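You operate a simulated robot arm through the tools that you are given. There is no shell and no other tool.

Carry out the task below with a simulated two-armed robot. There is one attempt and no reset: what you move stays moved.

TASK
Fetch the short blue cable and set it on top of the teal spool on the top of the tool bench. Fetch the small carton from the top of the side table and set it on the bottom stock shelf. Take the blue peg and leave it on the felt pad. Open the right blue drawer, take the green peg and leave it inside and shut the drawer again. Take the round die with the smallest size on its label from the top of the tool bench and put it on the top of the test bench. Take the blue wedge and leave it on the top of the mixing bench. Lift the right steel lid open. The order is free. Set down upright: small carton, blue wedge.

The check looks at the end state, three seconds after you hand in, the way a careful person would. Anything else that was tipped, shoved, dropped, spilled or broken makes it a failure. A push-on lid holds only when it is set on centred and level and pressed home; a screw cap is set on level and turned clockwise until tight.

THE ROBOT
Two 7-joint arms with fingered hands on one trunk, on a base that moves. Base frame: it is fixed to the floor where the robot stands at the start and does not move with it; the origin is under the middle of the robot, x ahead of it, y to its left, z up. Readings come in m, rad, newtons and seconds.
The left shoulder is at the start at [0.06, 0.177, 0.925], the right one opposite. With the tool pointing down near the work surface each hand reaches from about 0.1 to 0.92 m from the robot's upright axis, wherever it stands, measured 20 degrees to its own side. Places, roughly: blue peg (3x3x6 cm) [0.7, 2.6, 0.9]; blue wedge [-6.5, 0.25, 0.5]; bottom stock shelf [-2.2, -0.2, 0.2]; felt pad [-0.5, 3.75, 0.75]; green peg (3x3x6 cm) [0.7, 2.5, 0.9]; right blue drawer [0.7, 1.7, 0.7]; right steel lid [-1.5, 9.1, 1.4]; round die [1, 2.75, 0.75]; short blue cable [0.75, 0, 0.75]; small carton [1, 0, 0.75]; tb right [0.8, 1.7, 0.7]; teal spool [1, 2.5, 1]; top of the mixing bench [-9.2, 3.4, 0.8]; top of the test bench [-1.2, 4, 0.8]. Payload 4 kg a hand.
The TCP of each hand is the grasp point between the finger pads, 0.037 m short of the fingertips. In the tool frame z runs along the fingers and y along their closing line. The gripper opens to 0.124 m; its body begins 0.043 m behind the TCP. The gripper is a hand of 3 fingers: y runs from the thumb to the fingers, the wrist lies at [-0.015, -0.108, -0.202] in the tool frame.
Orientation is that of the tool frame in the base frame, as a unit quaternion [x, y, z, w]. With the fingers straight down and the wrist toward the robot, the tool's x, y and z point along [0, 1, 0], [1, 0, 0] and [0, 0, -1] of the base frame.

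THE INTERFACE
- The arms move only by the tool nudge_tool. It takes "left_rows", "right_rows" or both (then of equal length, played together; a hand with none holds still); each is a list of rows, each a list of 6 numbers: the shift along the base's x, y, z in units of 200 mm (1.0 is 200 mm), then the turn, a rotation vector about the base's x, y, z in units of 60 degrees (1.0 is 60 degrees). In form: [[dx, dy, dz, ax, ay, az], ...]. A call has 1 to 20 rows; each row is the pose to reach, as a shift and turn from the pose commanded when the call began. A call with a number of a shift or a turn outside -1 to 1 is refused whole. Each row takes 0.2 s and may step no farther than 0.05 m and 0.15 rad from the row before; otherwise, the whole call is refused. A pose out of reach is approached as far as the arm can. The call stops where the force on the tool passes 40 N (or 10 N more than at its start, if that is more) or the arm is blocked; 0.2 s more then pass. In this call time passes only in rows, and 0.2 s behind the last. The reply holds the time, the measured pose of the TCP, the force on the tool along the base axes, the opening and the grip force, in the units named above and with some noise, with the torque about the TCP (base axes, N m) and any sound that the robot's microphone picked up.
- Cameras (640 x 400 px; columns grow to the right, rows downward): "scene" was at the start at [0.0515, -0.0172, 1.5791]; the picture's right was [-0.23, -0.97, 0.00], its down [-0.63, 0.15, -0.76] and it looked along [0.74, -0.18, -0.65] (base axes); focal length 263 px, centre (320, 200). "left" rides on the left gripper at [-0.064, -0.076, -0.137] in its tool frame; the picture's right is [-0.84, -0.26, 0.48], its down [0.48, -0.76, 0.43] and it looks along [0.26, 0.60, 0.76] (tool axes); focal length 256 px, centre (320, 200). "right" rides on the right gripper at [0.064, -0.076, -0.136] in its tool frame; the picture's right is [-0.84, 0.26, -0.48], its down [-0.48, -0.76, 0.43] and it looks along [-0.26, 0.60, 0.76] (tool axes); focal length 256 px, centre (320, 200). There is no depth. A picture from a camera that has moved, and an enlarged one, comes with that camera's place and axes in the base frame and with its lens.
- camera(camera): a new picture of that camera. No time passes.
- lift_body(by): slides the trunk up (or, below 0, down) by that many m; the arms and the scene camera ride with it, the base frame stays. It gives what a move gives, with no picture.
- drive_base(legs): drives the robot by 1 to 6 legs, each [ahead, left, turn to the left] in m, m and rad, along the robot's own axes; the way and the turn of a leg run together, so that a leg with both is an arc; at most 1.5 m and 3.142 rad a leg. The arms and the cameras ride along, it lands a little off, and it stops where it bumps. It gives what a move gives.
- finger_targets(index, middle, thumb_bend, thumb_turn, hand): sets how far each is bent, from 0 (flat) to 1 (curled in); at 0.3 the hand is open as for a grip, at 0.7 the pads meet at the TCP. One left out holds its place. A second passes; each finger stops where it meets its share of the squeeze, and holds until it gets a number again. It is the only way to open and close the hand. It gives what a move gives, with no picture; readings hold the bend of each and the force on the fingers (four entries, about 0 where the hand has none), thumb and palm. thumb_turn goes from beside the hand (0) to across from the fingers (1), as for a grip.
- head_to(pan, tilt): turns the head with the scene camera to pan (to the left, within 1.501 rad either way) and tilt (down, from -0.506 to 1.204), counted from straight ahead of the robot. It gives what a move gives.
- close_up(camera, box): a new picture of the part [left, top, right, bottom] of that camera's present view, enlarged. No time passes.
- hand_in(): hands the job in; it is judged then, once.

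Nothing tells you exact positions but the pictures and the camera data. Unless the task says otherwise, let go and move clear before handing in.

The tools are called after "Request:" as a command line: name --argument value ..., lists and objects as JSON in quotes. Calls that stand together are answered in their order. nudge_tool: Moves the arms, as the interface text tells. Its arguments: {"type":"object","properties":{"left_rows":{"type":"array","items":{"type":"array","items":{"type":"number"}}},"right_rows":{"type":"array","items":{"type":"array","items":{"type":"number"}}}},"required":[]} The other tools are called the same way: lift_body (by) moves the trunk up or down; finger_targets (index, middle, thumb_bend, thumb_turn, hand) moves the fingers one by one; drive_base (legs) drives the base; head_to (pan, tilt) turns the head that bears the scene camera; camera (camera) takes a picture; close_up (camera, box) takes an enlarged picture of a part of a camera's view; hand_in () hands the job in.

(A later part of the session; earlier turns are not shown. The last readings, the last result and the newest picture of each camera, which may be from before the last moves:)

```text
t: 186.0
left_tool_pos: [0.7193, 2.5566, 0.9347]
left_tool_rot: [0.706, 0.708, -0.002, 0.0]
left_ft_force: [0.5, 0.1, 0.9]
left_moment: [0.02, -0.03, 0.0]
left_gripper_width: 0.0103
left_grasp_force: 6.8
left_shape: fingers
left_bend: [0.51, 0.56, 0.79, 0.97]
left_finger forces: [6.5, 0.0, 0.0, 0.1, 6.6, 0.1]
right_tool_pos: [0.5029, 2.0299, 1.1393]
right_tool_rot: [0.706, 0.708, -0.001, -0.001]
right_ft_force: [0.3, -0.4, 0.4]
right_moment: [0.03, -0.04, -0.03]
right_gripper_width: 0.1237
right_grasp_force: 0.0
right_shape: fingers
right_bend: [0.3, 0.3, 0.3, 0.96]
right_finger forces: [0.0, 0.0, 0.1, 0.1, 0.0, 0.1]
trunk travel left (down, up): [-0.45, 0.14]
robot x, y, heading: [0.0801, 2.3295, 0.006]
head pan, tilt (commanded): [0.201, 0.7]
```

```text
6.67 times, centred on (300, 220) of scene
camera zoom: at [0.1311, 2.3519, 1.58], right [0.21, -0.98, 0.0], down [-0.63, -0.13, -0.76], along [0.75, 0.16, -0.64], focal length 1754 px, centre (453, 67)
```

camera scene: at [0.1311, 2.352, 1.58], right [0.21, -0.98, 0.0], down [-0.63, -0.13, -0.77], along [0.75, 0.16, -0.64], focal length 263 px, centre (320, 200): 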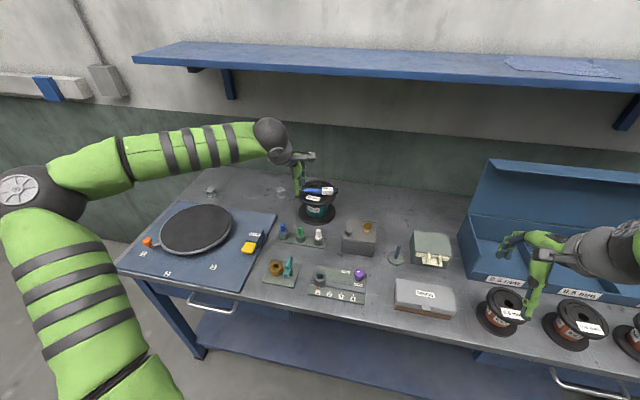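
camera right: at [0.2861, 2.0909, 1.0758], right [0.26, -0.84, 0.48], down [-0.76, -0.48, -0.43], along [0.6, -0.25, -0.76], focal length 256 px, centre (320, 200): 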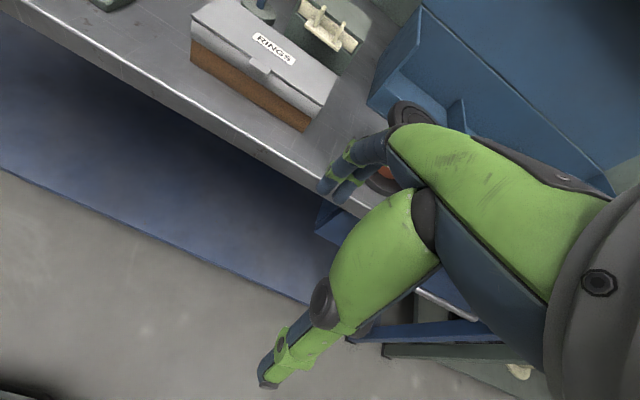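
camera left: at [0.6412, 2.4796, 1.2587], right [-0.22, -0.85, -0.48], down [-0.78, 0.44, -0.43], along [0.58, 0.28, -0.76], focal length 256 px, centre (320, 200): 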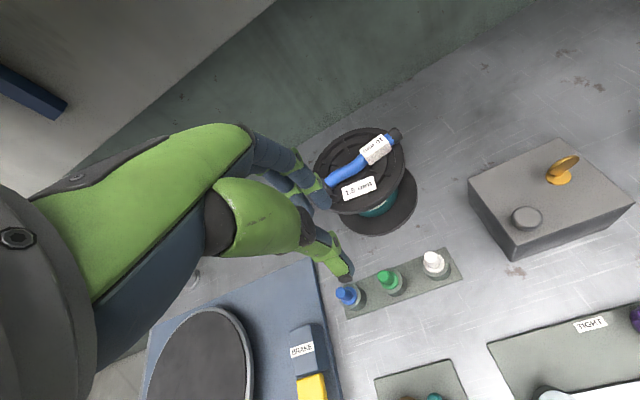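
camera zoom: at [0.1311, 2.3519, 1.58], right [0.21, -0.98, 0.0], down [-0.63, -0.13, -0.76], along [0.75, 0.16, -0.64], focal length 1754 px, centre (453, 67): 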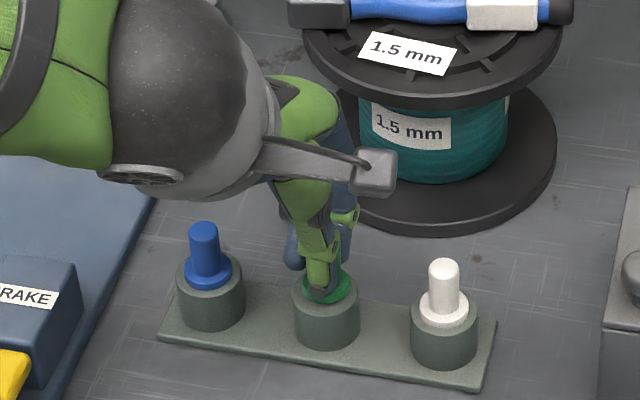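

Request:
finger_targets --hand "left" --index 0.64 --middle 0.56 --thumb_bend 0.92

Request:
nudge_tool --left_rows '[[0, 0, 0.03, 0, 0, 0], [0, 0, 0.08, 0, 0, 0], [0, 0, 0.15, 0, 0, 0], [0, 0, 0.25, 0, 0, 0]]'

Request:
close_up --camera "left" --box '[250, 150, 450, 330]'

Request:
close_up --camera "scene" --box '[260, 170, 340, 250]'

```text
t: 187.0
left_tool_pos: [0.7189, 2.5568, 0.935]
left_tool_rot: [0.707, 0.708, -0.001, 0.001]
left_ft_force: [-10.6, 1.2, 0.3]
left_moment: [0.06, 0.22, -0.04]
left_gripper_width: 0.0088
left_grasp_force: 17.7
left_shape: fingers
left_bend: [0.51, 0.56, 0.8, 0.97]
left_finger forces: [12.0, 0.0, 0.1, 0.0, 22.9, 0.1]
right_tool_pos: [0.5029, 2.0294, 1.141]
right_tool_rot: [0.706, 0.708, 0.0, -0.001]
right_ft_force: [0.2, -0.4, 0.6]
right_moment: [-0.04, -0.03, 0.01]
right_gripper_width: 0.1238
right_grasp_force: 0.0
right_shape: fingers
right_bend: [0.3, 0.3, 0.3, 0.96]
right_finger forces: [0.0, 0.1, 0.0, 0.0, 0.0, 0.0]
trunk travel left (down, up): [-0.45, 0.14]
robot x, y, heading: [0.0818, 2.3333, 0.008]
head pan, tilt (commanded): [0.201, 0.7]
```

```text
t: 188.0
left_tool_pos: [0.7212, 2.5568, 0.9843]
left_tool_rot: [0.707, 0.707, -0.001, 0.001]
left_ft_force: [-0.4, -0.5, -0.5]
left_moment: [-0.06, 0.0, -0.01]
left_gripper_width: 0.0083
left_grasp_force: 18.2
left_shape: fingers
left_bend: [0.49, 0.56, 0.83, 0.97]
left_finger forces: [17.9, 0.1, 0.1, 0.1, 18.3, 0.0]
right_tool_pos: [0.502, 2.0293, 1.1383]
right_tool_rot: [0.707, 0.708, -0.001, -0.001]
right_ft_force: [0.6, 0.8, -0.8]
right_moment: [-0.01, -0.01, 0.01]
right_gripper_width: 0.1233
right_grasp_force: 0.1
right_shape: fingers
right_bend: [0.3, 0.3, 0.3, 0.96]
right_finger forces: [0.0, 0.0, 0.0, 0.0, 0.1, 0.1]
trunk travel left (down, up): [-0.45, 0.14]
robot x, y, heading: [0.0821, 2.3339, 0.008]
head pan, tilt (commanded): [0.201, 0.7]
```

```text
2.22 times, centred on (350, 240) of left
camera zoom: at [0.6448, 2.4932, 1.1219], right [-0.26, -0.84, -0.48], down [-0.76, 0.48, -0.44], along [0.6, 0.25, -0.76], focal length 569 px, centre (253, 111)
```

zoom: 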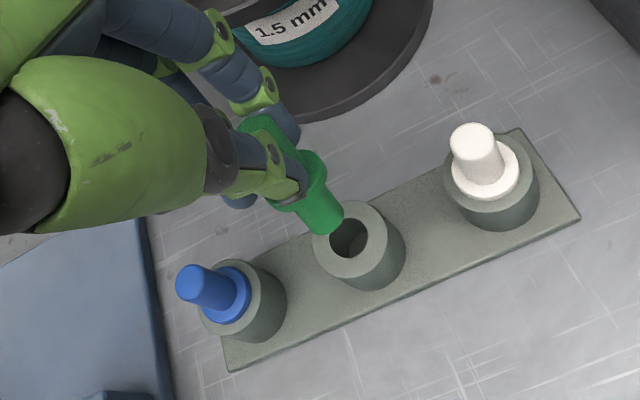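

```text
5.00 times, centred on (300, 210) of scene
camera zoom: at [0.131, 2.3518, 1.5799], right [0.21, -0.98, 0.0], down [-0.63, -0.13, -0.76], along [0.75, 0.16, -0.64], focal length 1315 px, centre (420, 150)
```

zoom: 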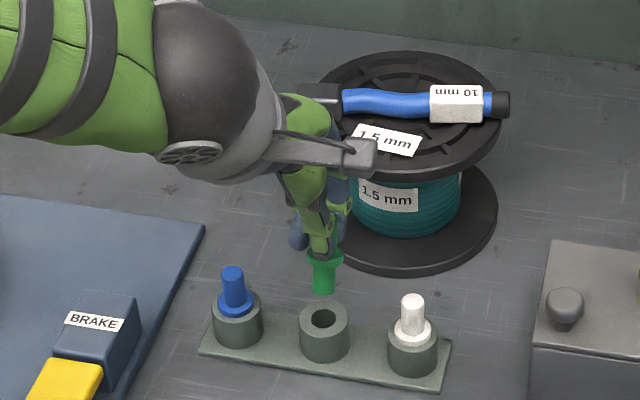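

The green peg is out, held between thumb and index. I'll raise it, back away from the bench and move over to the right drawer.

Request:
nudge_tool --left_rows '[[0, 0, 0.2, 0, 0, 0], [0, 0, 0.4, 0, 0, 0], [0, 0, 0.6, 0, 0, 0], [-0.2, 0, 0.7, 0, 0, 0], [-0.4, 0, 0.7, 0, 0, 0], [-0.6, 0, 0.7, 0, 0, 0], [-0.8, 0, 0.7, 0, 0, 0], [-1.0, 0, 0.7, 0, 0, 0]]'

Request:
drive_base --legs '[[-0.4, 0, 0], [0, -0.55, 0]]'

Request:
head_to --pan 0.0 --tilt 0.7

Request:
camera --camera "scene"

Request:
camera --camera "left"

```text
t: 189.8
left_tool_pos: [0.5189, 2.5561, 1.1242]
left_tool_rot: [0.707, 0.707, -0.001, 0.001]
left_ft_force: [0.0, 0.9, -1.3]
left_moment: [0.0, 0.01, -0.03]
left_gripper_width: 0.0084
left_grasp_force: 18.1
left_shape: fingers
left_bend: [0.49, 0.56, 0.83, 0.97]
left_finger forces: [18.0, 0.1, 0.0, 0.1, 18.1, 0.1]
right_tool_pos: [0.5028, 2.0301, 1.1396]
right_tool_rot: [0.706, 0.708, 0.001, -0.001]
right_ft_force: [-0.2, 0.2, 0.0]
right_moment: [-0.04, -0.03, 0.0]
right_gripper_width: 0.1238
right_grasp_force: 0.0
right_shape: fingers
right_bend: [0.3, 0.3, 0.3, 0.96]
right_finger forces: [0.1, 0.0, 0.1, 0.1, 0.1, 0.1]
trunk travel left (down, up): [-0.45, 0.14]
robot x, y, heading: [0.076, 2.3331, 0.006]
head pan, tilt (commanded): [0.201, 0.7]
```

```text
t: 195.1
left_tool_pos: [0.1208, 2.0026, 1.1231]
left_tool_rot: [0.706, 0.708, -0.002, 0.0]
left_ft_force: [0.5, -0.3, 0.7]
left_moment: [-0.01, -0.01, 0.0]
left_gripper_width: 0.0083
left_grasp_force: 18.0
left_shape: fingers
left_bend: [0.49, 0.56, 0.83, 0.97]
left_finger forces: [17.9, 0.1, 0.0, 0.0, 18.2, 0.0]
right_tool_pos: [0.106, 1.4772, 1.14]
right_tool_rot: [0.706, 0.709, 0.001, -0.001]
right_ft_force: [1.5, -0.5, 0.3]
right_moment: [0.02, -0.02, -0.01]
right_gripper_width: 0.1234
right_grasp_force: 0.1
right_shape: fingers
right_bend: [0.3, 0.3, 0.3, 0.96]
right_finger forces: [0.0, 0.0, 0.0, 0.0, 0.0, 0.0]
trunk travel left (down, up): [-0.45, 0.14]
robot x, y, heading: [-0.3232, 1.7769, 0.007]
head pan, tilt (commanded): [0.201, 0.7]
```

```text
t: 195.8
left_tool_pos: [0.1198, 2.0023, 1.1244]
left_tool_rot: [0.706, 0.708, -0.002, 0.001]
left_ft_force: [-0.1, 0.1, -0.8]
left_moment: [-0.02, 0.0, 0.0]
left_gripper_width: 0.0083
left_grasp_force: 18.0
left_shape: fingers
left_bend: [0.49, 0.56, 0.83, 0.97]
left_finger forces: [17.9, 0.0, 0.0, 0.0, 18.1, 0.0]
right_tool_pos: [0.1055, 1.4768, 1.139]
right_tool_rot: [0.706, 0.708, 0.001, -0.001]
right_ft_force: [0.2, -0.1, -0.5]
right_moment: [0.01, -0.01, 0.0]
right_gripper_width: 0.1235
right_grasp_force: 0.0
right_shape: fingers
right_bend: [0.3, 0.3, 0.3, 0.96]
right_finger forces: [0.0, 0.0, 0.1, 0.0, 0.0, 0.0]
trunk travel left (down, up): [-0.45, 0.14]
robot x, y, heading: [-0.3222, 1.778, 0.015]
head pan, tilt (commanded): [0.0, 0.7]
```

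```text
taken
camera scene: at [-0.2656, 1.7804, 1.5799], right [0.01, -1.0, 0.0], down [-0.64, -0.01, -0.76], along [0.76, 0.01, -0.64], focal length 263 px, centre (320, 200)
```

scene: 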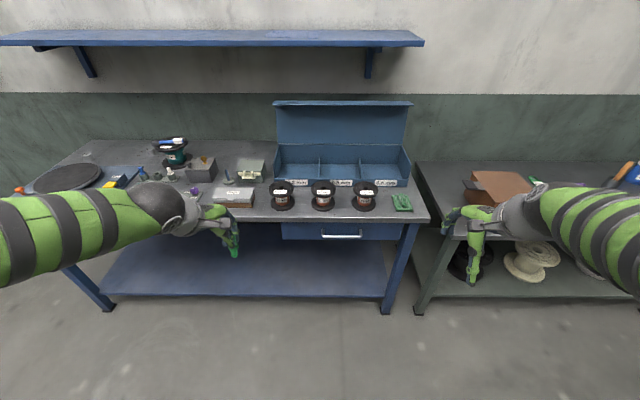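

```text
taken
camera left: at [0.0456, 1.9392, 1.2605], right [-0.25, -0.84, -0.48], down [-0.76, 0.48, -0.43], along [0.59, 0.26, -0.76], focal length 256 px, centre (320, 200)
```

left: 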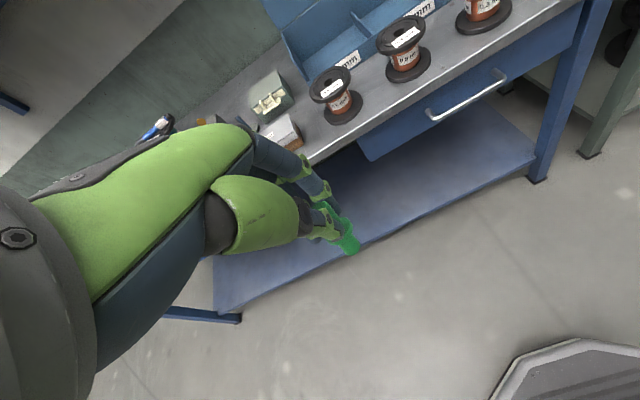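

Request:
close_up --camera "scene" --box '[270, 205, 430, 265]'

Request:
close_up --camera "left" --box '[340, 20, 620, 180]'

```text
4.00 times, centred on (350, 235) of scene
camera zoom: at [-0.2656, 1.7804, 1.5799], right [0.01, -1.0, 0.0], down [-0.64, -0.01, -0.76], along [0.76, 0.01, -0.64], focal length 1052 px, centre (200, 60)
```

zoom: 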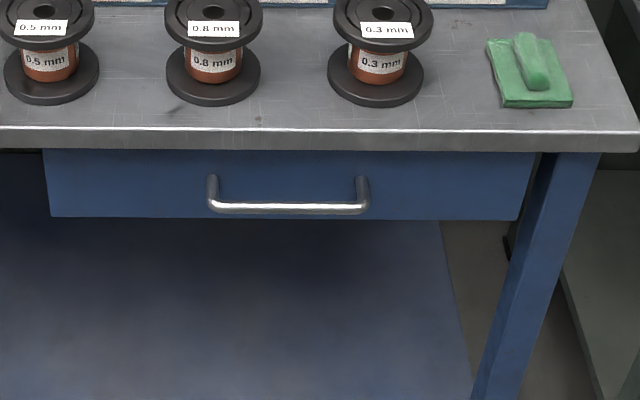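

```text
2.29 times, centred on (480, 100) of left
camera zoom: at [0.0456, 1.9392, 1.2605], right [-0.25, -0.84, -0.48], down [-0.76, 0.48, -0.43], along [0.59, 0.26, -0.76], focal length 585 px, centre (-46, 429)
```

zoom: 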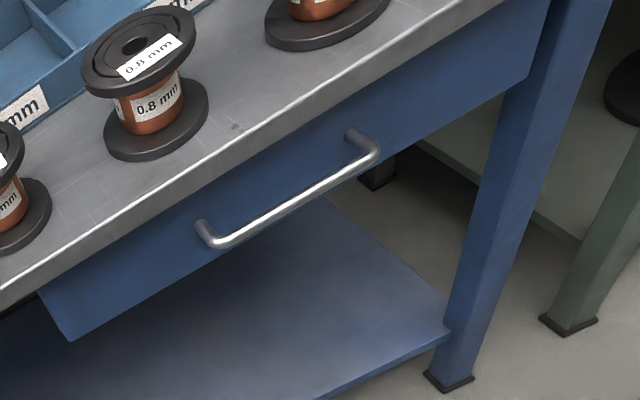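

The drawer handle is a bar at about x 0.49, y 1.61–1.77, z 0.738, standing about 4 cm off the front. I'll pitch the right hand up about 50° and hook the fingers over the bar from the front.

Request:
finger_targets --hand "right" --index 0.5 --middle 0.5 --thumb_bend 0.5

Request:
nudge_tool --right_rows '[[0.12, 0.09, -0.13, 0, -0.14, 0], [0.24, 0.18, -0.26, 0, -0.28, 0], [0.36, 0.27, -0.4, 0, -0.42, 0], [0.48, 0.36, -0.53, 0, -0.56, 0], [0.6, 0.45, -0.66, 0, -0.7, 0], [0.72, 0.54, -0.8, 0, -0.833, 0]]'

Request:
nudge_tool --right_rows '[[0.1, 0.13, -0.17, 0, 0, 0], [0.2, 0.26, -0.34, 0, 0, 0], [0.3, 0.4, -0.5, 0, 0, 0], [0.45, 0.54, -0.63, 0, 0, 0], [0.6, 0.54, -0.75, 0, 0, 0], [0.75, 0.54, -0.88, 0, 0, 0]]'

Request:
camera --camera "right"

Request:
camera --camera "scene"

```text
t: 196.8
left_tool_pos: [0.1211, 2.0029, 1.1233]
left_tool_rot: [0.706, 0.708, -0.002, 0.001]
left_ft_force: [-0.5, -1.2, 0.5]
left_moment: [-0.01, 0.0, 0.02]
left_gripper_width: 0.0083
left_grasp_force: 18.2
left_shape: fingers
left_bend: [0.49, 0.56, 0.83, 0.97]
left_finger forces: [18.0, 0.1, 0.0, 0.0, 18.2, 0.0]
right_tool_pos: [0.1056, 1.4756, 1.1396]
right_tool_rot: [0.706, 0.708, 0.001, -0.002]
right_ft_force: [-0.9, -0.6, 0.1]
right_moment: [0.01, 0.01, 0.01]
right_gripper_width: 0.0625
right_grasp_force: 0.0
right_shape: fingers
right_bend: [0.5, 0.5, 0.5, 0.98]
right_finger forces: [0.0, 0.0, 0.0, 0.0, 0.0, 0.0]
trunk travel left (down, up): [-0.45, 0.14]
robot x, y, heading: [-0.3212, 1.7754, 0.01]
head pan, tilt (commanded): [0.0, 0.7]
```

```text
t: 198.4
left_tool_pos: [0.122, 2.0026, 1.1238]
left_tool_rot: [0.706, 0.708, -0.002, 0.0]
left_ft_force: [1.1, -1.0, 0.2]
left_moment: [0.04, 0.0, 0.0]
left_gripper_width: 0.0086
left_grasp_force: 17.4
left_shape: fingers
left_bend: [0.49, 0.56, 0.83, 0.97]
left_finger forces: [18.0, 0.0, 0.1, 0.0, 18.1, 0.0]
right_tool_pos: [0.2571, 1.5525, 1.0959]
right_tool_rot: [0.703, 0.576, 0.366, 0.201]
right_ft_force: [0.4, 0.4, -0.5]
right_moment: [0.0, 0.01, 0.03]
right_gripper_width: 0.0621
right_grasp_force: 0.0
right_shape: fingers
right_bend: [0.5, 0.5, 0.5, 0.98]
right_finger forces: [0.1, 0.1, 0.1, 0.1, 0.1, 0.0]
right hand out of reach, approached as far as the arm can: row 2, 3, 4, 5, 6
trunk travel left (down, up): [-0.45, 0.14]
robot x, y, heading: [-0.3216, 1.7758, 0.01]
head pan, tilt (commanded): [0.0, 0.7]
stopped in row 6 (right hand): the arm was blocked; the commanded pose is now the measured one
```

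```text
t: 199.8
left_tool_pos: [0.1209, 2.0032, 1.1246]
left_tool_rot: [0.706, 0.708, -0.001, 0.001]
left_ft_force: [0.5, -0.5, 0.3]
left_moment: [-0.02, 0.01, 0.01]
left_gripper_width: 0.0084
left_grasp_force: 18.2
left_shape: fingers
left_bend: [0.49, 0.56, 0.83, 0.97]
left_finger forces: [17.9, 0.0, 0.0, 0.0, 18.3, 0.0]
right_tool_pos: [0.4245, 1.6869, 1.0]
right_tool_rot: [0.723, 0.574, 0.336, 0.186]
right_ft_force: [0.3, -0.9, -0.3]
right_moment: [0.03, -0.01, -0.02]
right_gripper_width: 0.0624
right_grasp_force: 0.0
right_shape: fingers
right_bend: [0.5, 0.5, 0.5, 0.98]
right_finger forces: [0.0, 0.1, 0.0, 0.0, 0.0, 0.1]
right hand out of reach, approached as far as the arm can: row 1, 2, 3, 4, 5, 6
trunk travel left (down, up): [-0.45, 0.14]
robot x, y, heading: [-0.3151, 1.7755, 0.004]
head pan, tilt (commanded): [0.0, 0.7]
```

```text
taken
camera right: at [0.2818, 1.7535, 1.0622], right [-0.25, -0.93, 0.28], down [-0.29, -0.21, -0.94], along [0.92, -0.32, -0.21], focal length 256 px, centre (320, 200)
```

right: 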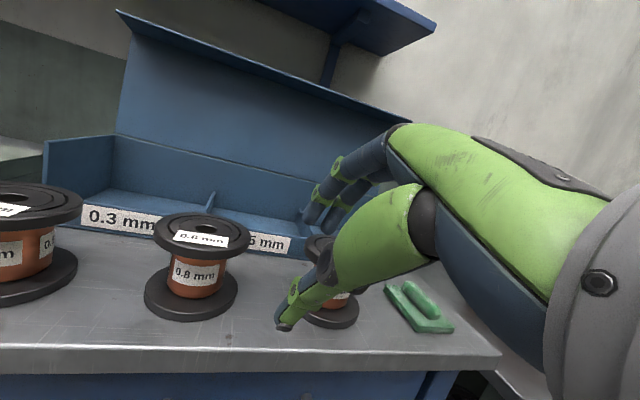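

```text
taken
camera scene: at [-0.265, 1.7801, 1.5799], right [0.01, -1.0, 0.0], down [-0.64, -0.01, -0.76], along [0.76, 0.01, -0.64], focal length 263 px, centre (320, 200)
```

scene: 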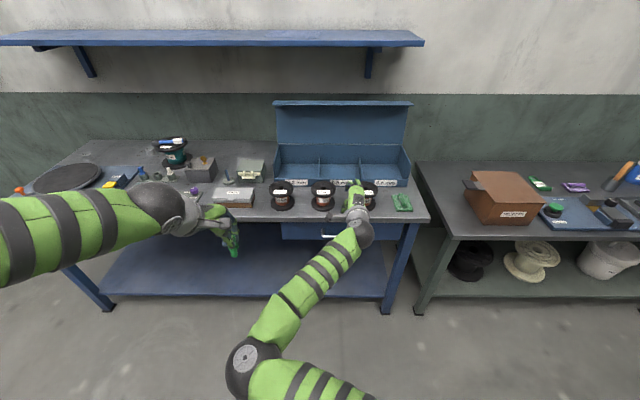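

The arm is at its limit in this pose because the handle is low relative to the shoulder. I'll pull back, lower the trunk about 0.25 m so the handle is at shoulder height, and realign.

Request:
nudge_tool --right_rows '[[-0.2, 0, 0, 0, 0, 0], [-0.4, 0, 0, 0, 0, 0], [-0.6, 0, 0, 0, 0, 0]]'

Request:
lift_body --by -0.25

Request:
nudge_tool --right_rows '[[0, 0, 0, -0.09, -0.033, 0.03], [0, 0, 0, -0.18, -0.066, 0.06], [0, 0, 0, -0.265, -0.1, 0.095]]'

Request:
camera --camera "right"

Request:
camera --camera "scene"

```text
t: 200.8
left_tool_pos: [0.1211, 2.0036, 1.1236]
left_tool_rot: [0.705, 0.71, -0.002, 0.0]
left_ft_force: [0.3, 0.6, -1.1]
left_moment: [0.01, 0.02, -0.01]
left_gripper_width: 0.0084
left_grasp_force: 18.5
left_shape: fingers
left_bend: [0.49, 0.56, 0.83, 0.97]
left_finger forces: [17.9, 0.0, 0.0, 0.0, 18.2, 0.0]
right_tool_pos: [0.3123, 1.6233, 0.9811]
right_tool_rot: [0.764, 0.534, 0.306, 0.193]
right_ft_force: [-0.2, -0.7, 0.3]
right_moment: [0.0, 0.0, 0.03]
right_gripper_width: 0.062
right_grasp_force: 0.0
right_shape: fingers
right_bend: [0.5, 0.5, 0.5, 0.98]
right_finger forces: [0.0, 0.0, 0.0, 0.0, 0.1, 0.0]
right hand out of reach, approached as far as the arm can: row 2, 3
trunk travel left (down, up): [-0.45, 0.14]
robot x, y, heading: [-0.3149, 1.7751, 0.006]
head pan, tilt (commanded): [0.0, 0.7]
stopped in row 3 (right hand): the arm was blocked; the commanded pose is now the measured one
```

```text
t: 203.4
left_tool_pos: [0.1219, 2.0035, 0.8737]
left_tool_rot: [0.706, 0.709, -0.002, 0.001]
left_ft_force: [-0.2, -0.3, 0.2]
left_moment: [0.0, -0.04, 0.0]
left_gripper_width: 0.0081
left_grasp_force: 18.5
left_shape: fingers
left_bend: [0.49, 0.56, 0.83, 0.97]
left_finger forces: [17.9, 0.0, 0.0, 0.1, 18.2, 0.0]
right_tool_pos: [0.3131, 1.6234, 0.7324]
right_tool_rot: [0.764, 0.533, 0.307, 0.194]
right_ft_force: [-0.2, 0.0, 0.4]
right_moment: [-0.02, -0.01, -0.04]
right_gripper_width: 0.062
right_grasp_force: 0.1
right_shape: fingers
right_bend: [0.5, 0.5, 0.5, 0.98]
right_finger forces: [0.0, 0.0, 0.0, 0.1, 0.0, 0.0]
trunk travel left (down, up): [-0.2, 0.39]
robot x, y, heading: [-0.3173, 1.7774, 0.015]
head pan, tilt (commanded): [0.0, 0.7]
```

```text
t: 204.2
left_tool_pos: [0.1214, 2.0029, 0.8739]
left_tool_rot: [0.706, 0.708, -0.002, 0.001]
left_ft_force: [0.4, 0.6, -0.3]
left_moment: [-0.03, -0.01, -0.02]
left_gripper_width: 0.0082
left_grasp_force: 18.1
left_shape: fingers
left_bend: [0.49, 0.56, 0.83, 0.97]
left_finger forces: [17.9, 0.0, 0.0, 0.0, 18.1, 0.0]
right_tool_pos: [0.3165, 1.6316, 0.7843]
right_tool_rot: [0.7, 0.594, 0.261, 0.299]
right_ft_force: [0.0, -0.3, -0.5]
right_moment: [-0.05, 0.01, 0.03]
right_gripper_width: 0.0621
right_grasp_force: 0.0
right_shape: fingers
right_bend: [0.5, 0.5, 0.5, 0.98]
right_finger forces: [0.0, 0.0, 0.1, 0.0, 0.0, 0.0]
right hand out of reach, approached as far as the arm can: row 1, 2, 3
trunk travel left (down, up): [-0.2, 0.39]
robot x, y, heading: [-0.3193, 1.7757, 0.011]
head pan, tilt (commanded): [0.0, 0.7]
```

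```text
taken
camera right: at [0.1766, 1.7187, 0.8237], right [-0.31, -0.8, 0.51], down [-0.28, -0.44, -0.86], along [0.91, -0.4, -0.09], focal length 256 px, centre (320, 200)
```

right: 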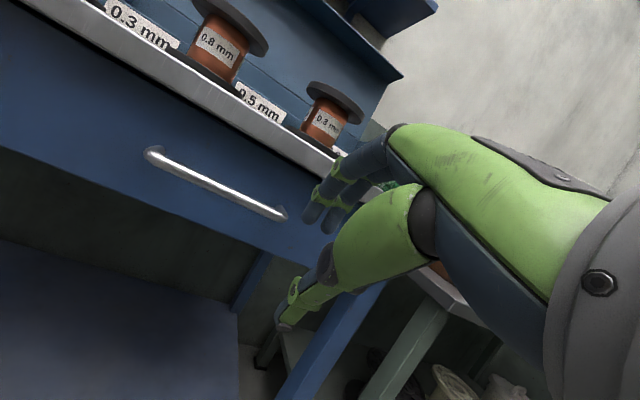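

```text
taken
camera scene: at [-0.2652, 1.7801, 1.3299], right [0.01, -1.0, 0.0], down [-0.64, -0.01, -0.76], along [0.76, 0.01, -0.64], focal length 263 px, centre (320, 200)
```

scene: 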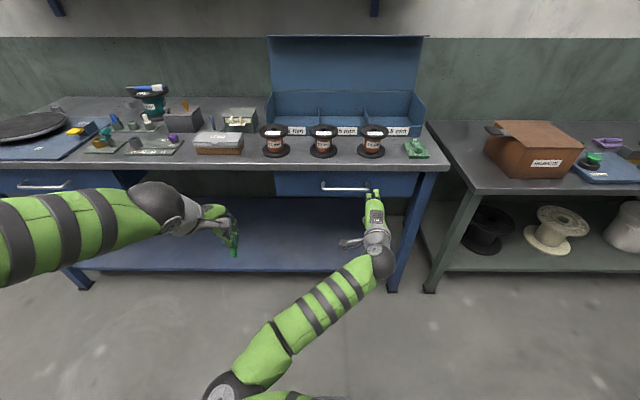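

The elbow has folded inward and is blocking the arm. I'll undo the pitch, return to the open natural pose, and shift the robot left so the handle lies to the right arm's own side.

Request:
nudge_tool --right_rows '[[-0.05, -0.1, 0.1, 0, 0.1, 0], [-0.1, -0.2, 0.2, 0, 0.2, 0], [-0.15, -0.3, 0.3, 0, 0.3, 0], [-0.2, -0.4, 0.4, 0, 0.4, 0], [-0.25, -0.5, 0.5, 0, 0.5, 0], [-0.3, -0.6, 0.6, 0, 0.6, 0], [-0.35, -0.7, 0.6, 0, 0.7, 0]]'

Request:
camera --camera "scene"

```text
t: 205.8
left_tool_pos: [0.1213, 2.0016, 0.8742]
left_tool_rot: [0.705, 0.709, -0.002, 0.0]
left_ft_force: [0.1, -0.4, -0.9]
left_moment: [0.0, 0.0, -0.04]
left_gripper_width: 0.0082
left_grasp_force: 18.0
left_shape: fingers
left_bend: [0.49, 0.56, 0.83, 0.97]
left_finger forces: [18.0, 0.0, 0.1, 0.0, 18.2, 0.0]
right_tool_pos: [0.2441, 1.5012, 0.908]
right_tool_rot: [0.74, 0.668, 0.013, 0.074]
right_ft_force: [-0.4, 0.0, 0.1]
right_moment: [-0.02, -0.01, 0.0]
right_gripper_width: 0.062
right_grasp_force: 0.0
right_shape: fingers
right_bend: [0.5, 0.5, 0.5, 0.98]
right_finger forces: [0.0, 0.1, 0.0, 0.1, 0.0, 0.1]
trunk travel left (down, up): [-0.2, 0.39]
robot x, y, heading: [-0.3199, 1.7785, 0.013]
head pan, tilt (commanded): [0.0, 0.7]
```

```text
taken
camera scene: at [-0.2653, 1.78, 1.3299], right [0.01, -1.0, 0.0], down [-0.64, -0.01, -0.76], along [0.76, 0.01, -0.64], focal length 263 px, centre (320, 200)
```

scene: 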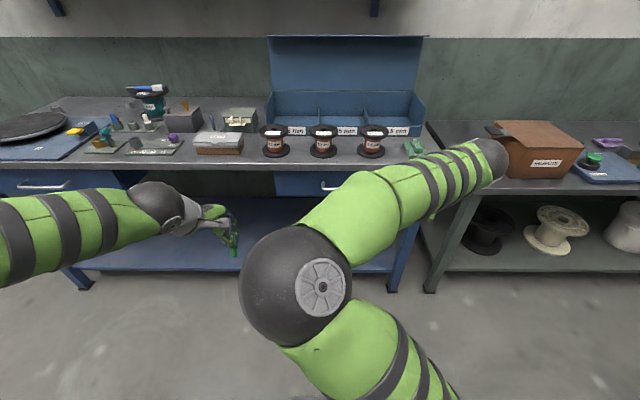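

The right elbow has swung inward. I'll yaw the hand so the wrist points out to the right, which should bring the elbow back outside.

Request:
nudge_tool --right_rows '[[0.0, 0.05, 0, 0, 0, 0.14], [0.0, 0.1, 0, 0, 0, 0.28], [0.0, 0.15, 0, 0, 0, 0.42], [0.0, 0.2, 0, 0, 0, 0.56], [0.0, 0.25, 0, 0, 0, 0.7], [0, 0.3, 0, 0, 0, 0.84], [0, 0.35, 0, 0, 0, 0.98]]'

Request:
camera --camera "scene"

```text
t: 207.4
left_tool_pos: [0.1215, 2.0023, 0.8736]
left_tool_rot: [0.705, 0.709, -0.002, 0.0]
left_ft_force: [0.3, 0.3, 0.0]
left_moment: [0.0, 0.01, -0.02]
left_gripper_width: 0.0086
left_grasp_force: 18.2
left_shape: fingers
left_bend: [0.49, 0.56, 0.83, 0.97]
left_finger forces: [18.0, 0.0, 0.1, 0.0, 18.3, 0.0]
right_tool_pos: [0.244, 1.5723, 0.9078]
right_tool_rot: [0.316, 0.946, 0.049, 0.058]
right_ft_force: [-0.3, -0.1, 0.3]
right_moment: [-0.01, 0.03, 0.03]
right_gripper_width: 0.0622
right_grasp_force: 0.0
right_shape: fingers
right_bend: [0.5, 0.5, 0.5, 0.98]
right_finger forces: [0.0, 0.1, 0.1, 0.0, 0.0, 0.1]
trunk travel left (down, up): [-0.2, 0.39]
robot x, y, heading: [-0.3189, 1.7802, 0.009]
head pan, tilt (commanded): [0.0, 0.7]
```

```text
taken
camera scene: at [-0.2652, 1.78, 1.3299], right [0.01, -1.0, 0.0], down [-0.64, -0.01, -0.76], along [0.76, 0.01, -0.64], focal length 263 px, centre (320, 200)
```

scene: 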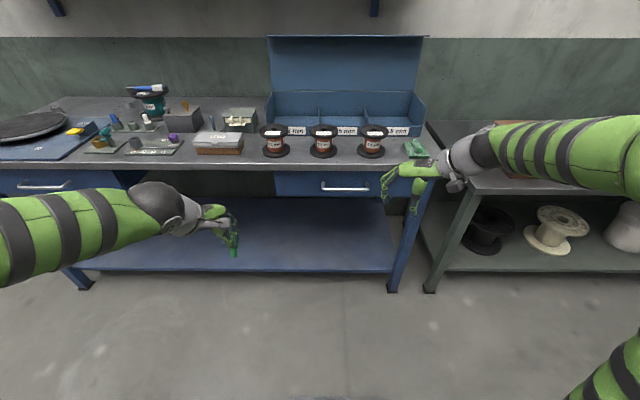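

The elbow is outside again. I'll shift the robot left 0.18 m, straighten the yaw, and then pitch the hand in place.

Request:
drive_base --legs '[[0, 0.18, 0]]'

Request:
nudge_tool --right_rows '[[0, 0, 0, 0, 0, -0.13], [0, 0, 0, 0, 0, -0.26], [0, 0, 0, 0, 0, -0.39], [0, 0, 0, 0, 0, -0.52], [0, 0, 0, 0, 0, -0.65], [0, 0, 0, 0, 0, -0.78], [0, -0.05, 0, 0, 0, -0.88]]'

Request:
camera --camera "scene"

```text
t: 208.9
left_tool_pos: [0.1196, 2.1839, 0.8736]
left_tool_rot: [0.705, 0.709, -0.002, 0.0]
left_ft_force: [-0.3, -0.2, 0.6]
left_moment: [0.02, -0.01, 0.02]
left_gripper_width: 0.0082
left_grasp_force: 18.2
left_shape: fingers
left_bend: [0.49, 0.56, 0.83, 0.97]
left_finger forces: [18.1, 0.0, 0.1, 0.0, 18.2, 0.0]
right_tool_pos: [0.2431, 1.7525, 0.9083]
right_tool_rot: [0.315, 0.946, 0.049, 0.058]
right_ft_force: [0.0, 0.2, -0.2]
right_moment: [0.01, -0.01, -0.02]
right_gripper_width: 0.0621
right_grasp_force: 0.1
right_shape: fingers
right_bend: [0.5, 0.5, 0.5, 0.98]
right_finger forces: [0.0, 0.0, 0.0, 0.0, 0.0, 0.0]
trunk travel left (down, up): [-0.2, 0.39]
robot x, y, heading: [-0.3241, 1.958, 0.013]
head pan, tilt (commanded): [0.0, 0.7]
```

```text
t: 210.5
left_tool_pos: [0.1181, 2.1834, 0.8734]
left_tool_rot: [0.705, 0.709, -0.003, 0.001]
left_ft_force: [0.5, 0.1, 0.3]
left_moment: [-0.03, -0.02, -0.02]
left_gripper_width: 0.0081
left_grasp_force: 17.4
left_shape: fingers
left_bend: [0.49, 0.56, 0.83, 0.97]
left_finger forces: [18.0, 0.0, 0.0, 0.1, 18.2, 0.1]
right_tool_pos: [0.2426, 1.7426, 0.9089]
right_tool_rot: [0.704, 0.706, 0.019, 0.074]
right_ft_force: [-0.4, -0.3, 0.1]
right_moment: [0.03, -0.04, 0.02]
right_gripper_width: 0.0621
right_grasp_force: 0.1
right_shape: fingers
right_bend: [0.5, 0.5, 0.5, 0.98]
right_finger forces: [0.0, 0.1, 0.1, 0.0, 0.0, 0.0]
trunk travel left (down, up): [-0.2, 0.39]
robot x, y, heading: [-0.3215, 1.9597, 0.011]
head pan, tilt (commanded): [0.0, 0.7]
```

```text
taken
camera scene: at [-0.2672, 1.9614, 1.3299], right [0.01, -1.0, 0.0], down [-0.64, -0.01, -0.76], along [0.76, 0.01, -0.64], focal length 263 px, centre (320, 200)
```

scene: 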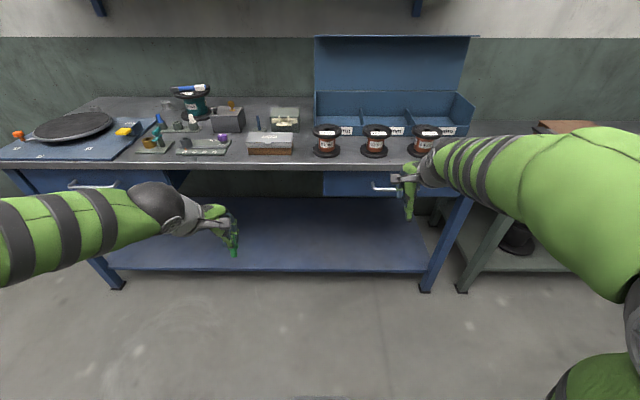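

Request:
nudge_tool --right_rows '[[0, 0, 0, -0.02, -0.12, 0], [0, 0, 0, -0.04, -0.24, 0], [0, 0, 0, -0.06, -0.36, 0], [0, 0, 0, -0.075, -0.48, 0], [0, 0, 0, -0.075, -0.6, 0], [0, 0, 0, -0.075, -0.72, 0]]'

Request:
camera --camera "scene"

Request:
camera --camera "right"

```text
t: 211.9
left_tool_pos: [0.1203, 2.1837, 0.8728]
left_tool_rot: [0.705, 0.709, -0.002, 0.001]
left_ft_force: [-0.7, -0.2, 0.1]
left_moment: [0.01, -0.02, 0.01]
left_gripper_width: 0.0085
left_grasp_force: 18.4
left_shape: fingers
left_bend: [0.49, 0.56, 0.83, 0.97]
left_finger forces: [18.0, 0.0, 0.1, 0.1, 18.2, 0.0]
right_tool_pos: [0.2436, 1.7431, 0.9083]
right_tool_rot: [0.643, 0.63, 0.25, 0.356]
right_ft_force: [0.4, 0.4, 0.1]
right_moment: [0.03, -0.01, 0.0]
right_gripper_width: 0.0624
right_grasp_force: 0.0
right_shape: fingers
right_bend: [0.5, 0.5, 0.5, 0.98]
right_finger forces: [0.0, 0.0, 0.0, 0.0, 0.0, 0.0]
trunk travel left (down, up): [-0.2, 0.39]
robot x, y, heading: [-0.3219, 1.9565, 0.008]
head pan, tilt (commanded): [0.0, 0.7]
```

```text
taken
camera scene: at [-0.2672, 1.9612, 1.33], right [0.01, -1.0, 0.0], down [-0.64, -0.01, -0.76], along [0.76, 0.01, -0.64], focal length 263 px, centre (320, 200)
```

scene: 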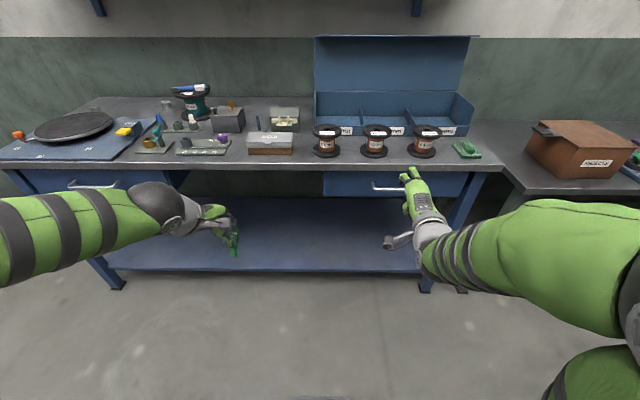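

```text
taken
camera right: at [0.0944, 1.8215, 0.926], right [-0.28, -0.75, 0.6], down [-0.19, -0.58, -0.8], along [0.94, -0.33, 0.02], focal length 256 px, centre (320, 200)
```

right: 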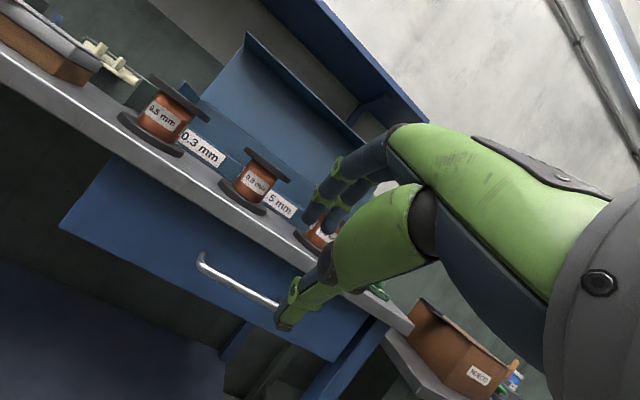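

Request:
nudge_tool --right_rows '[[0.1, -0.05, -0.12, 0.06, 0.008, 0.038], [0.2, -0.1, -0.24, 0.122, 0.015, 0.076], [0.3, -0.15, -0.36, 0.122, 0.015, 0.076], [0.4, -0.2, -0.48, 0.122, 0.015, 0.076], [0.55, -0.245, -0.54, 0.122, 0.015, 0.076]]'

Request:
camera --camera "right"

Request:
close_up --camera "scene" --box '[340, 130, 480, 230]'

```text
t: 213.1
left_tool_pos: [0.1188, 2.1833, 0.8737]
left_tool_rot: [0.705, 0.709, -0.002, 0.0]
left_ft_force: [-0.7, 0.2, -0.7]
left_moment: [-0.01, 0.01, -0.02]
left_gripper_width: 0.0081
left_grasp_force: 17.8
left_shape: fingers
left_bend: [0.49, 0.56, 0.83, 0.97]
left_finger forces: [18.0, 0.1, 0.0, 0.0, 18.2, 0.0]
right_tool_pos: [0.3518, 1.6951, 0.8001]
right_tool_rot: [0.642, 0.641, 0.298, 0.298]
right_ft_force: [0.0, -0.3, -0.2]
right_moment: [0.01, -0.02, 0.02]
right_gripper_width: 0.0624
right_grasp_force: 0.1
right_shape: fingers
right_bend: [0.5, 0.5, 0.5, 0.98]
right_finger forces: [0.0, 0.1, 0.1, 0.0, 0.0, 0.0]
trunk travel left (down, up): [-0.2, 0.39]
robot x, y, heading: [-0.3211, 1.9572, 0.008]
head pan, tilt (commanded): [0.0, 0.7]
```

```text
taken
camera right: at [0.1986, 1.7586, 0.8293], right [-0.2, -0.84, 0.51], down [-0.16, -0.48, -0.86], along [0.97, -0.26, -0.03], focal length 256 px, centre (320, 200)
```

right: 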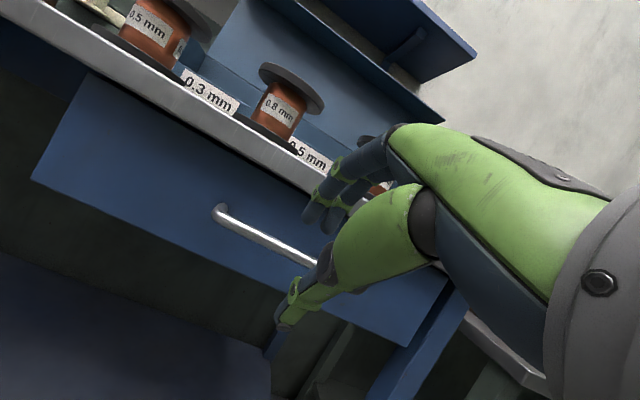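

```text
4.00 times, centred on (410, 180) of scene
camera zoom: at [-0.2672, 1.9611, 1.3299], right [0.01, -1.0, 0.0], down [-0.64, -0.01, -0.76], along [0.76, 0.01, -0.64], focal length 1052 px, centre (-40, 280)
```

zoom: 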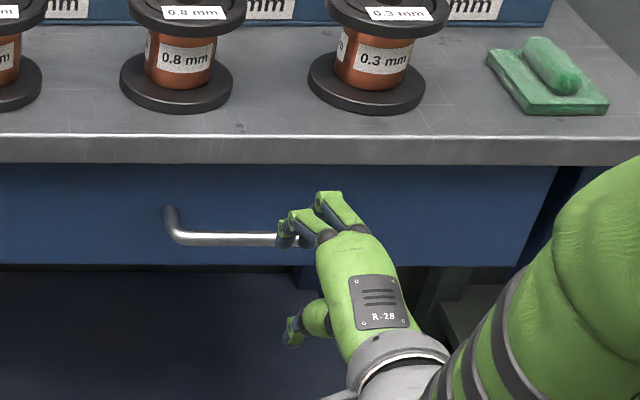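

Request:
finger_targets --hand "right" --index 0.53 --middle 0.53 --thumb_bend 0.45

Request:
nudge_tool --right_rows '[[0.12, 0, 0.05, 0, 0, 0], [0.245, 0, 0.095, 0, 0, 0], [0.36, 0, 0.0, 0, 0, 0], [0.475, 0, -0.1, 0, 0, 0]]'

Request:
camera --camera "right"

Request:
close_up --camera "scene" --box '[360, 150, 460, 225]'

```text
t: 214.1
left_tool_pos: [0.1179, 2.1839, 0.8731]
left_tool_rot: [0.705, 0.709, -0.001, 0.001]
left_ft_force: [0.1, -0.4, 0.1]
left_moment: [-0.01, 0.03, -0.01]
left_gripper_width: 0.0081
left_grasp_force: 18.5
left_shape: fingers
left_bend: [0.49, 0.56, 0.83, 0.97]
left_finger forces: [18.0, 0.1, 0.0, 0.0, 18.4, 0.0]
right_tool_pos: [0.3531, 1.6959, 0.8001]
right_tool_rot: [0.642, 0.64, 0.297, 0.299]
right_ft_force: [0.1, 1.3, -0.5]
right_moment: [-0.03, 0.01, 0.02]
right_gripper_width: 0.0653
right_grasp_force: 0.0
right_shape: fingers
right_bend: [0.53, 0.53, 0.45, 0.97]
right_finger forces: [0.0, 0.0, 0.0, 0.0, 0.0, 0.0]
trunk travel left (down, up): [-0.2, 0.39]
robot x, y, heading: [-0.3221, 1.957, 0.012]
head pan, tilt (commanded): [0.0, 0.7]
```

```text
t: 215.1
left_tool_pos: [0.1188, 2.1838, 0.8731]
left_tool_rot: [0.706, 0.709, -0.002, 0.002]
left_ft_force: [-0.6, 0.2, 0.5]
left_moment: [-0.02, 0.0, 0.01]
left_gripper_width: 0.0082
left_grasp_force: 18.5
left_shape: fingers
left_bend: [0.49, 0.56, 0.83, 0.97]
left_finger forces: [18.0, 0.0, 0.1, 0.0, 18.3, 0.0]
right_tool_pos: [0.4481, 1.6948, 0.7796]
right_tool_rot: [0.642, 0.641, 0.298, 0.298]
right_ft_force: [-3.4, 0.0, -4.5]
right_moment: [0.05, 0.04, -0.06]
right_gripper_width: 0.0653
right_grasp_force: 2.7
right_shape: fingers
right_bend: [0.53, 0.56, 0.45, 0.97]
right_finger forces: [0.0, 5.7, 0.0, 0.0, 0.0, 0.0]
trunk travel left (down, up): [-0.2, 0.39]
robot x, y, heading: [-0.3216, 1.9605, 0.012]
head pan, tilt (commanded): [0.0, 0.7]
```

```text
taken
camera right: at [0.2929, 1.7574, 0.8089], right [-0.2, -0.84, 0.51], down [-0.16, -0.48, -0.86], along [0.97, -0.26, -0.04], focal length 256 px, centre (320, 200)
```

right: 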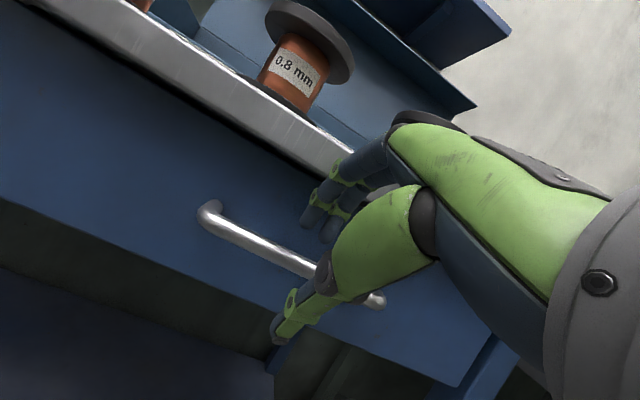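

```text
5.33 times, centred on (410, 188) of scene
camera zoom: at [-0.2675, 1.961, 1.3299], right [0.01, -1.0, 0.0], down [-0.64, -0.01, -0.77], along [0.76, 0.01, -0.64], focal length 1403 px, centre (-160, 267)
```

zoom: 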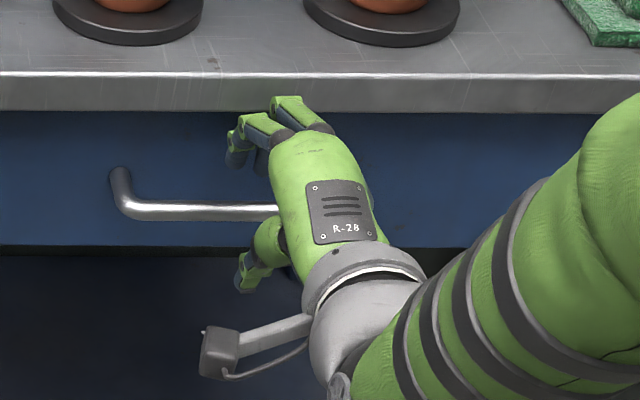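

The middle finger touched the bench edge, so the hand must come in flatter. I'll back off, pitch up another 20° and approach lower.

Request:
nudge_tool --right_rows '[[-0.2, 0, -0.02, 0, 0, 0], [-0.35, 0, -0.1, 0, -0.11, 0], [-0.35, 0, -0.18, 0, -0.22, 0], [-0.35, 0, -0.2, 0, -0.333, 0]]'

Request:
camera --camera "right"

Request:
camera --camera "scene"

```text
t: 216.1
left_tool_pos: [0.1196, 2.1841, 0.8738]
left_tool_rot: [0.705, 0.709, -0.002, 0.001]
left_ft_force: [-0.7, 0.1, -0.4]
left_moment: [0.03, -0.01, 0.0]
left_gripper_width: 0.0084
left_grasp_force: 18.0
left_shape: fingers
left_bend: [0.49, 0.56, 0.83, 0.97]
left_finger forces: [17.9, 0.2, 0.0, 0.0, 18.3, 0.1]
right_tool_pos: [0.3778, 1.6935, 0.7408]
right_tool_rot: [0.58, 0.579, 0.404, 0.405]
right_ft_force: [0.8, -0.5, 0.0]
right_moment: [-0.01, 0.01, 0.03]
right_gripper_width: 0.0653
right_grasp_force: 0.0
right_shape: fingers
right_bend: [0.53, 0.53, 0.45, 0.97]
right_finger forces: [0.0, 0.0, 0.1, 0.0, 0.0, 0.0]
trunk travel left (down, up): [-0.2, 0.39]
robot x, y, heading: [-0.3219, 1.9629, 0.009]
head pan, tilt (commanded): [0.0, 0.7]
```

```text
taken
camera right: at [0.2222, 1.7572, 0.7152], right [-0.37, -0.84, 0.41], down [0.15, -0.48, -0.86], along [0.92, -0.26, 0.3], focal length 256 px, centre (320, 200)
```

right: 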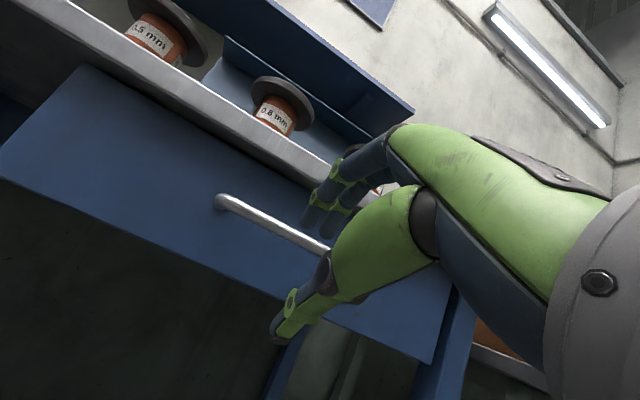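

```text
taken
camera scene: at [-0.2671, 1.9612, 1.33], right [0.01, -1.0, 0.0], down [-0.64, -0.01, -0.76], along [0.76, 0.01, -0.64], focal length 263 px, centre (320, 200)
```

scene: 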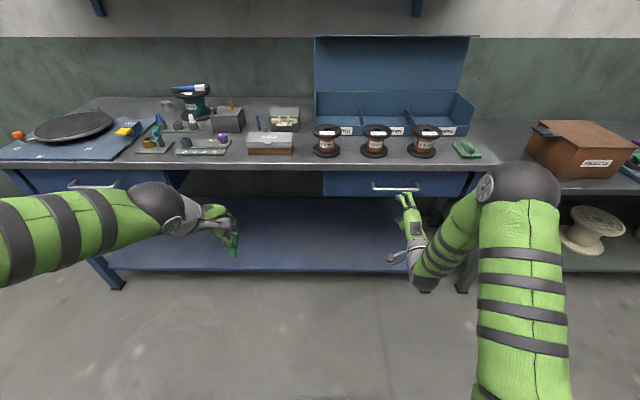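

Request:
nudge_tool --right_rows '[[0.1, 0, 0.04, 0, 0, 0], [0.2, 0, 0.04, 0, 0, 0], [0.3, 0, 0.04, 0, 0, 0], [0.41, 0, 0.04, 0, 0, 0]]'

Request:
camera --camera "right"

Request:
close_up --camera "scene" --box '[360, 150, 460, 225]'

```text
t: 217.1
left_tool_pos: [0.1205, 2.1839, 0.8734]
left_tool_rot: [0.705, 0.709, -0.003, 0.001]
left_ft_force: [-0.9, 0.9, 0.5]
left_moment: [0.01, 0.03, 0.0]
left_gripper_width: 0.0081
left_grasp_force: 18.4
left_shape: fingers
left_bend: [0.49, 0.56, 0.83, 0.97]
left_finger forces: [18.0, 0.0, 0.0, 0.0, 18.3, 0.0]
right_tool_pos: [0.4598, 1.694, 0.7487]
right_tool_rot: [0.58, 0.579, 0.405, 0.406]
right_ft_force: [0.0, 1.1, -0.8]
right_moment: [0.01, 0.01, 0.04]
right_gripper_width: 0.0653
right_grasp_force: 0.0
right_shape: fingers
right_bend: [0.53, 0.53, 0.45, 0.97]
right_finger forces: [0.0, 0.0, 0.1, 0.0, 0.0, 0.0]
trunk travel left (down, up): [-0.2, 0.39]
robot x, y, heading: [-0.3233, 1.9575, 0.011]
head pan, tilt (commanded): [0.0, 0.7]
```

```text
taken
camera right: at [0.3051, 1.7576, 0.7233], right [-0.37, -0.84, 0.41], down [0.15, -0.48, -0.86], along [0.92, -0.26, 0.3], focal length 256 px, centre (320, 200)
```

right: 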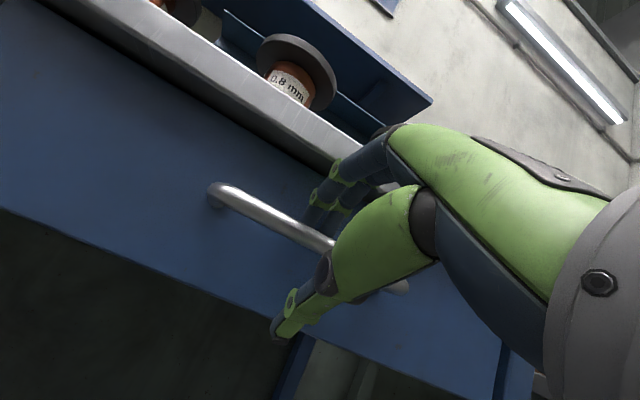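

```text
5.33 times, centred on (410, 188) of scene
camera zoom: at [-0.2672, 1.9612, 1.3299], right [0.01, -1.0, 0.0], down [-0.64, -0.01, -0.76], along [0.76, 0.01, -0.64], focal length 1403 px, centre (-160, 267)
```

zoom: 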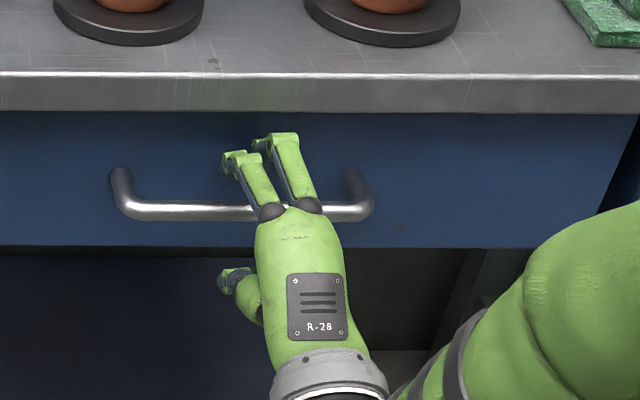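

Request:
finger_targets --hand "right" --index 0.75 --middle 0.75 --thumb_bend 0.7

Request:
camera --camera "right"

Request:
close_up --camera "scene" --box '[360, 150, 460, 225]'

```text
t: 218.1
left_tool_pos: [0.1194, 2.1841, 0.8731]
left_tool_rot: [0.706, 0.708, -0.002, 0.001]
left_ft_force: [-0.6, -0.2, -0.8]
left_moment: [0.01, 0.01, 0.02]
left_gripper_width: 0.0084
left_grasp_force: 18.2
left_shape: fingers
left_bend: [0.49, 0.56, 0.83, 0.97]
left_finger forces: [18.0, 0.1, 0.1, 0.0, 18.3, 0.0]
right_tool_pos: [0.4598, 1.6951, 0.7492]
right_tool_rot: [0.58, 0.579, 0.405, 0.405]
right_ft_force: [0.5, 2.9, 2.7]
right_moment: [-0.03, -0.04, 0.12]
right_gripper_width: 0.0082
right_grasp_force: 17.5
right_shape: fingers
right_bend: [0.74, 0.73, 0.67, 1.0]
right_finger forces: [10.3, 7.9, 0.0, 0.0, 16.8, 0.0]
trunk travel left (down, up): [-0.2, 0.39]
robot x, y, heading: [-0.3223, 1.9599, 0.014]
head pan, tilt (commanded): [0.0, 0.7]
```

```text
taken
camera right: at [0.3048, 1.7582, 0.7235], right [-0.37, -0.84, 0.41], down [0.15, -0.48, -0.86], along [0.92, -0.26, 0.3], focal length 256 px, centre (320, 200)
```

right: 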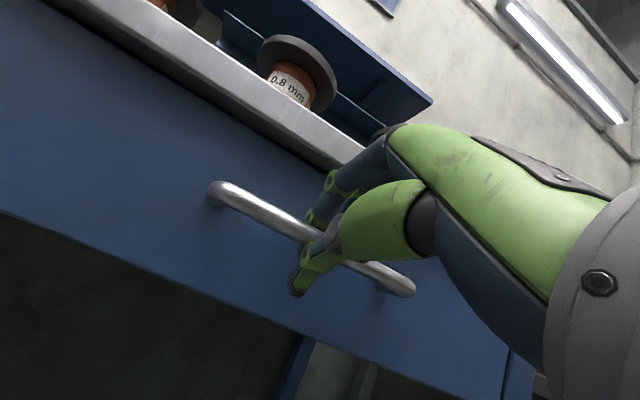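

```text
5.33 times, centred on (410, 188) of scene
camera zoom: at [-0.2673, 1.9614, 1.33], right [0.01, -1.0, 0.0], down [-0.64, -0.01, -0.76], along [0.76, 0.01, -0.64], focal length 1403 px, centre (-160, 267)
```

zoom: 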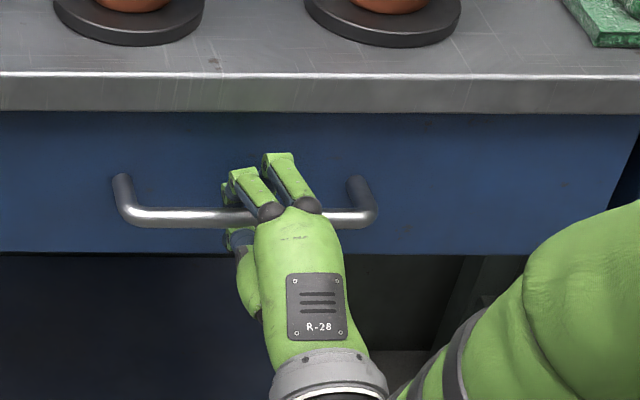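

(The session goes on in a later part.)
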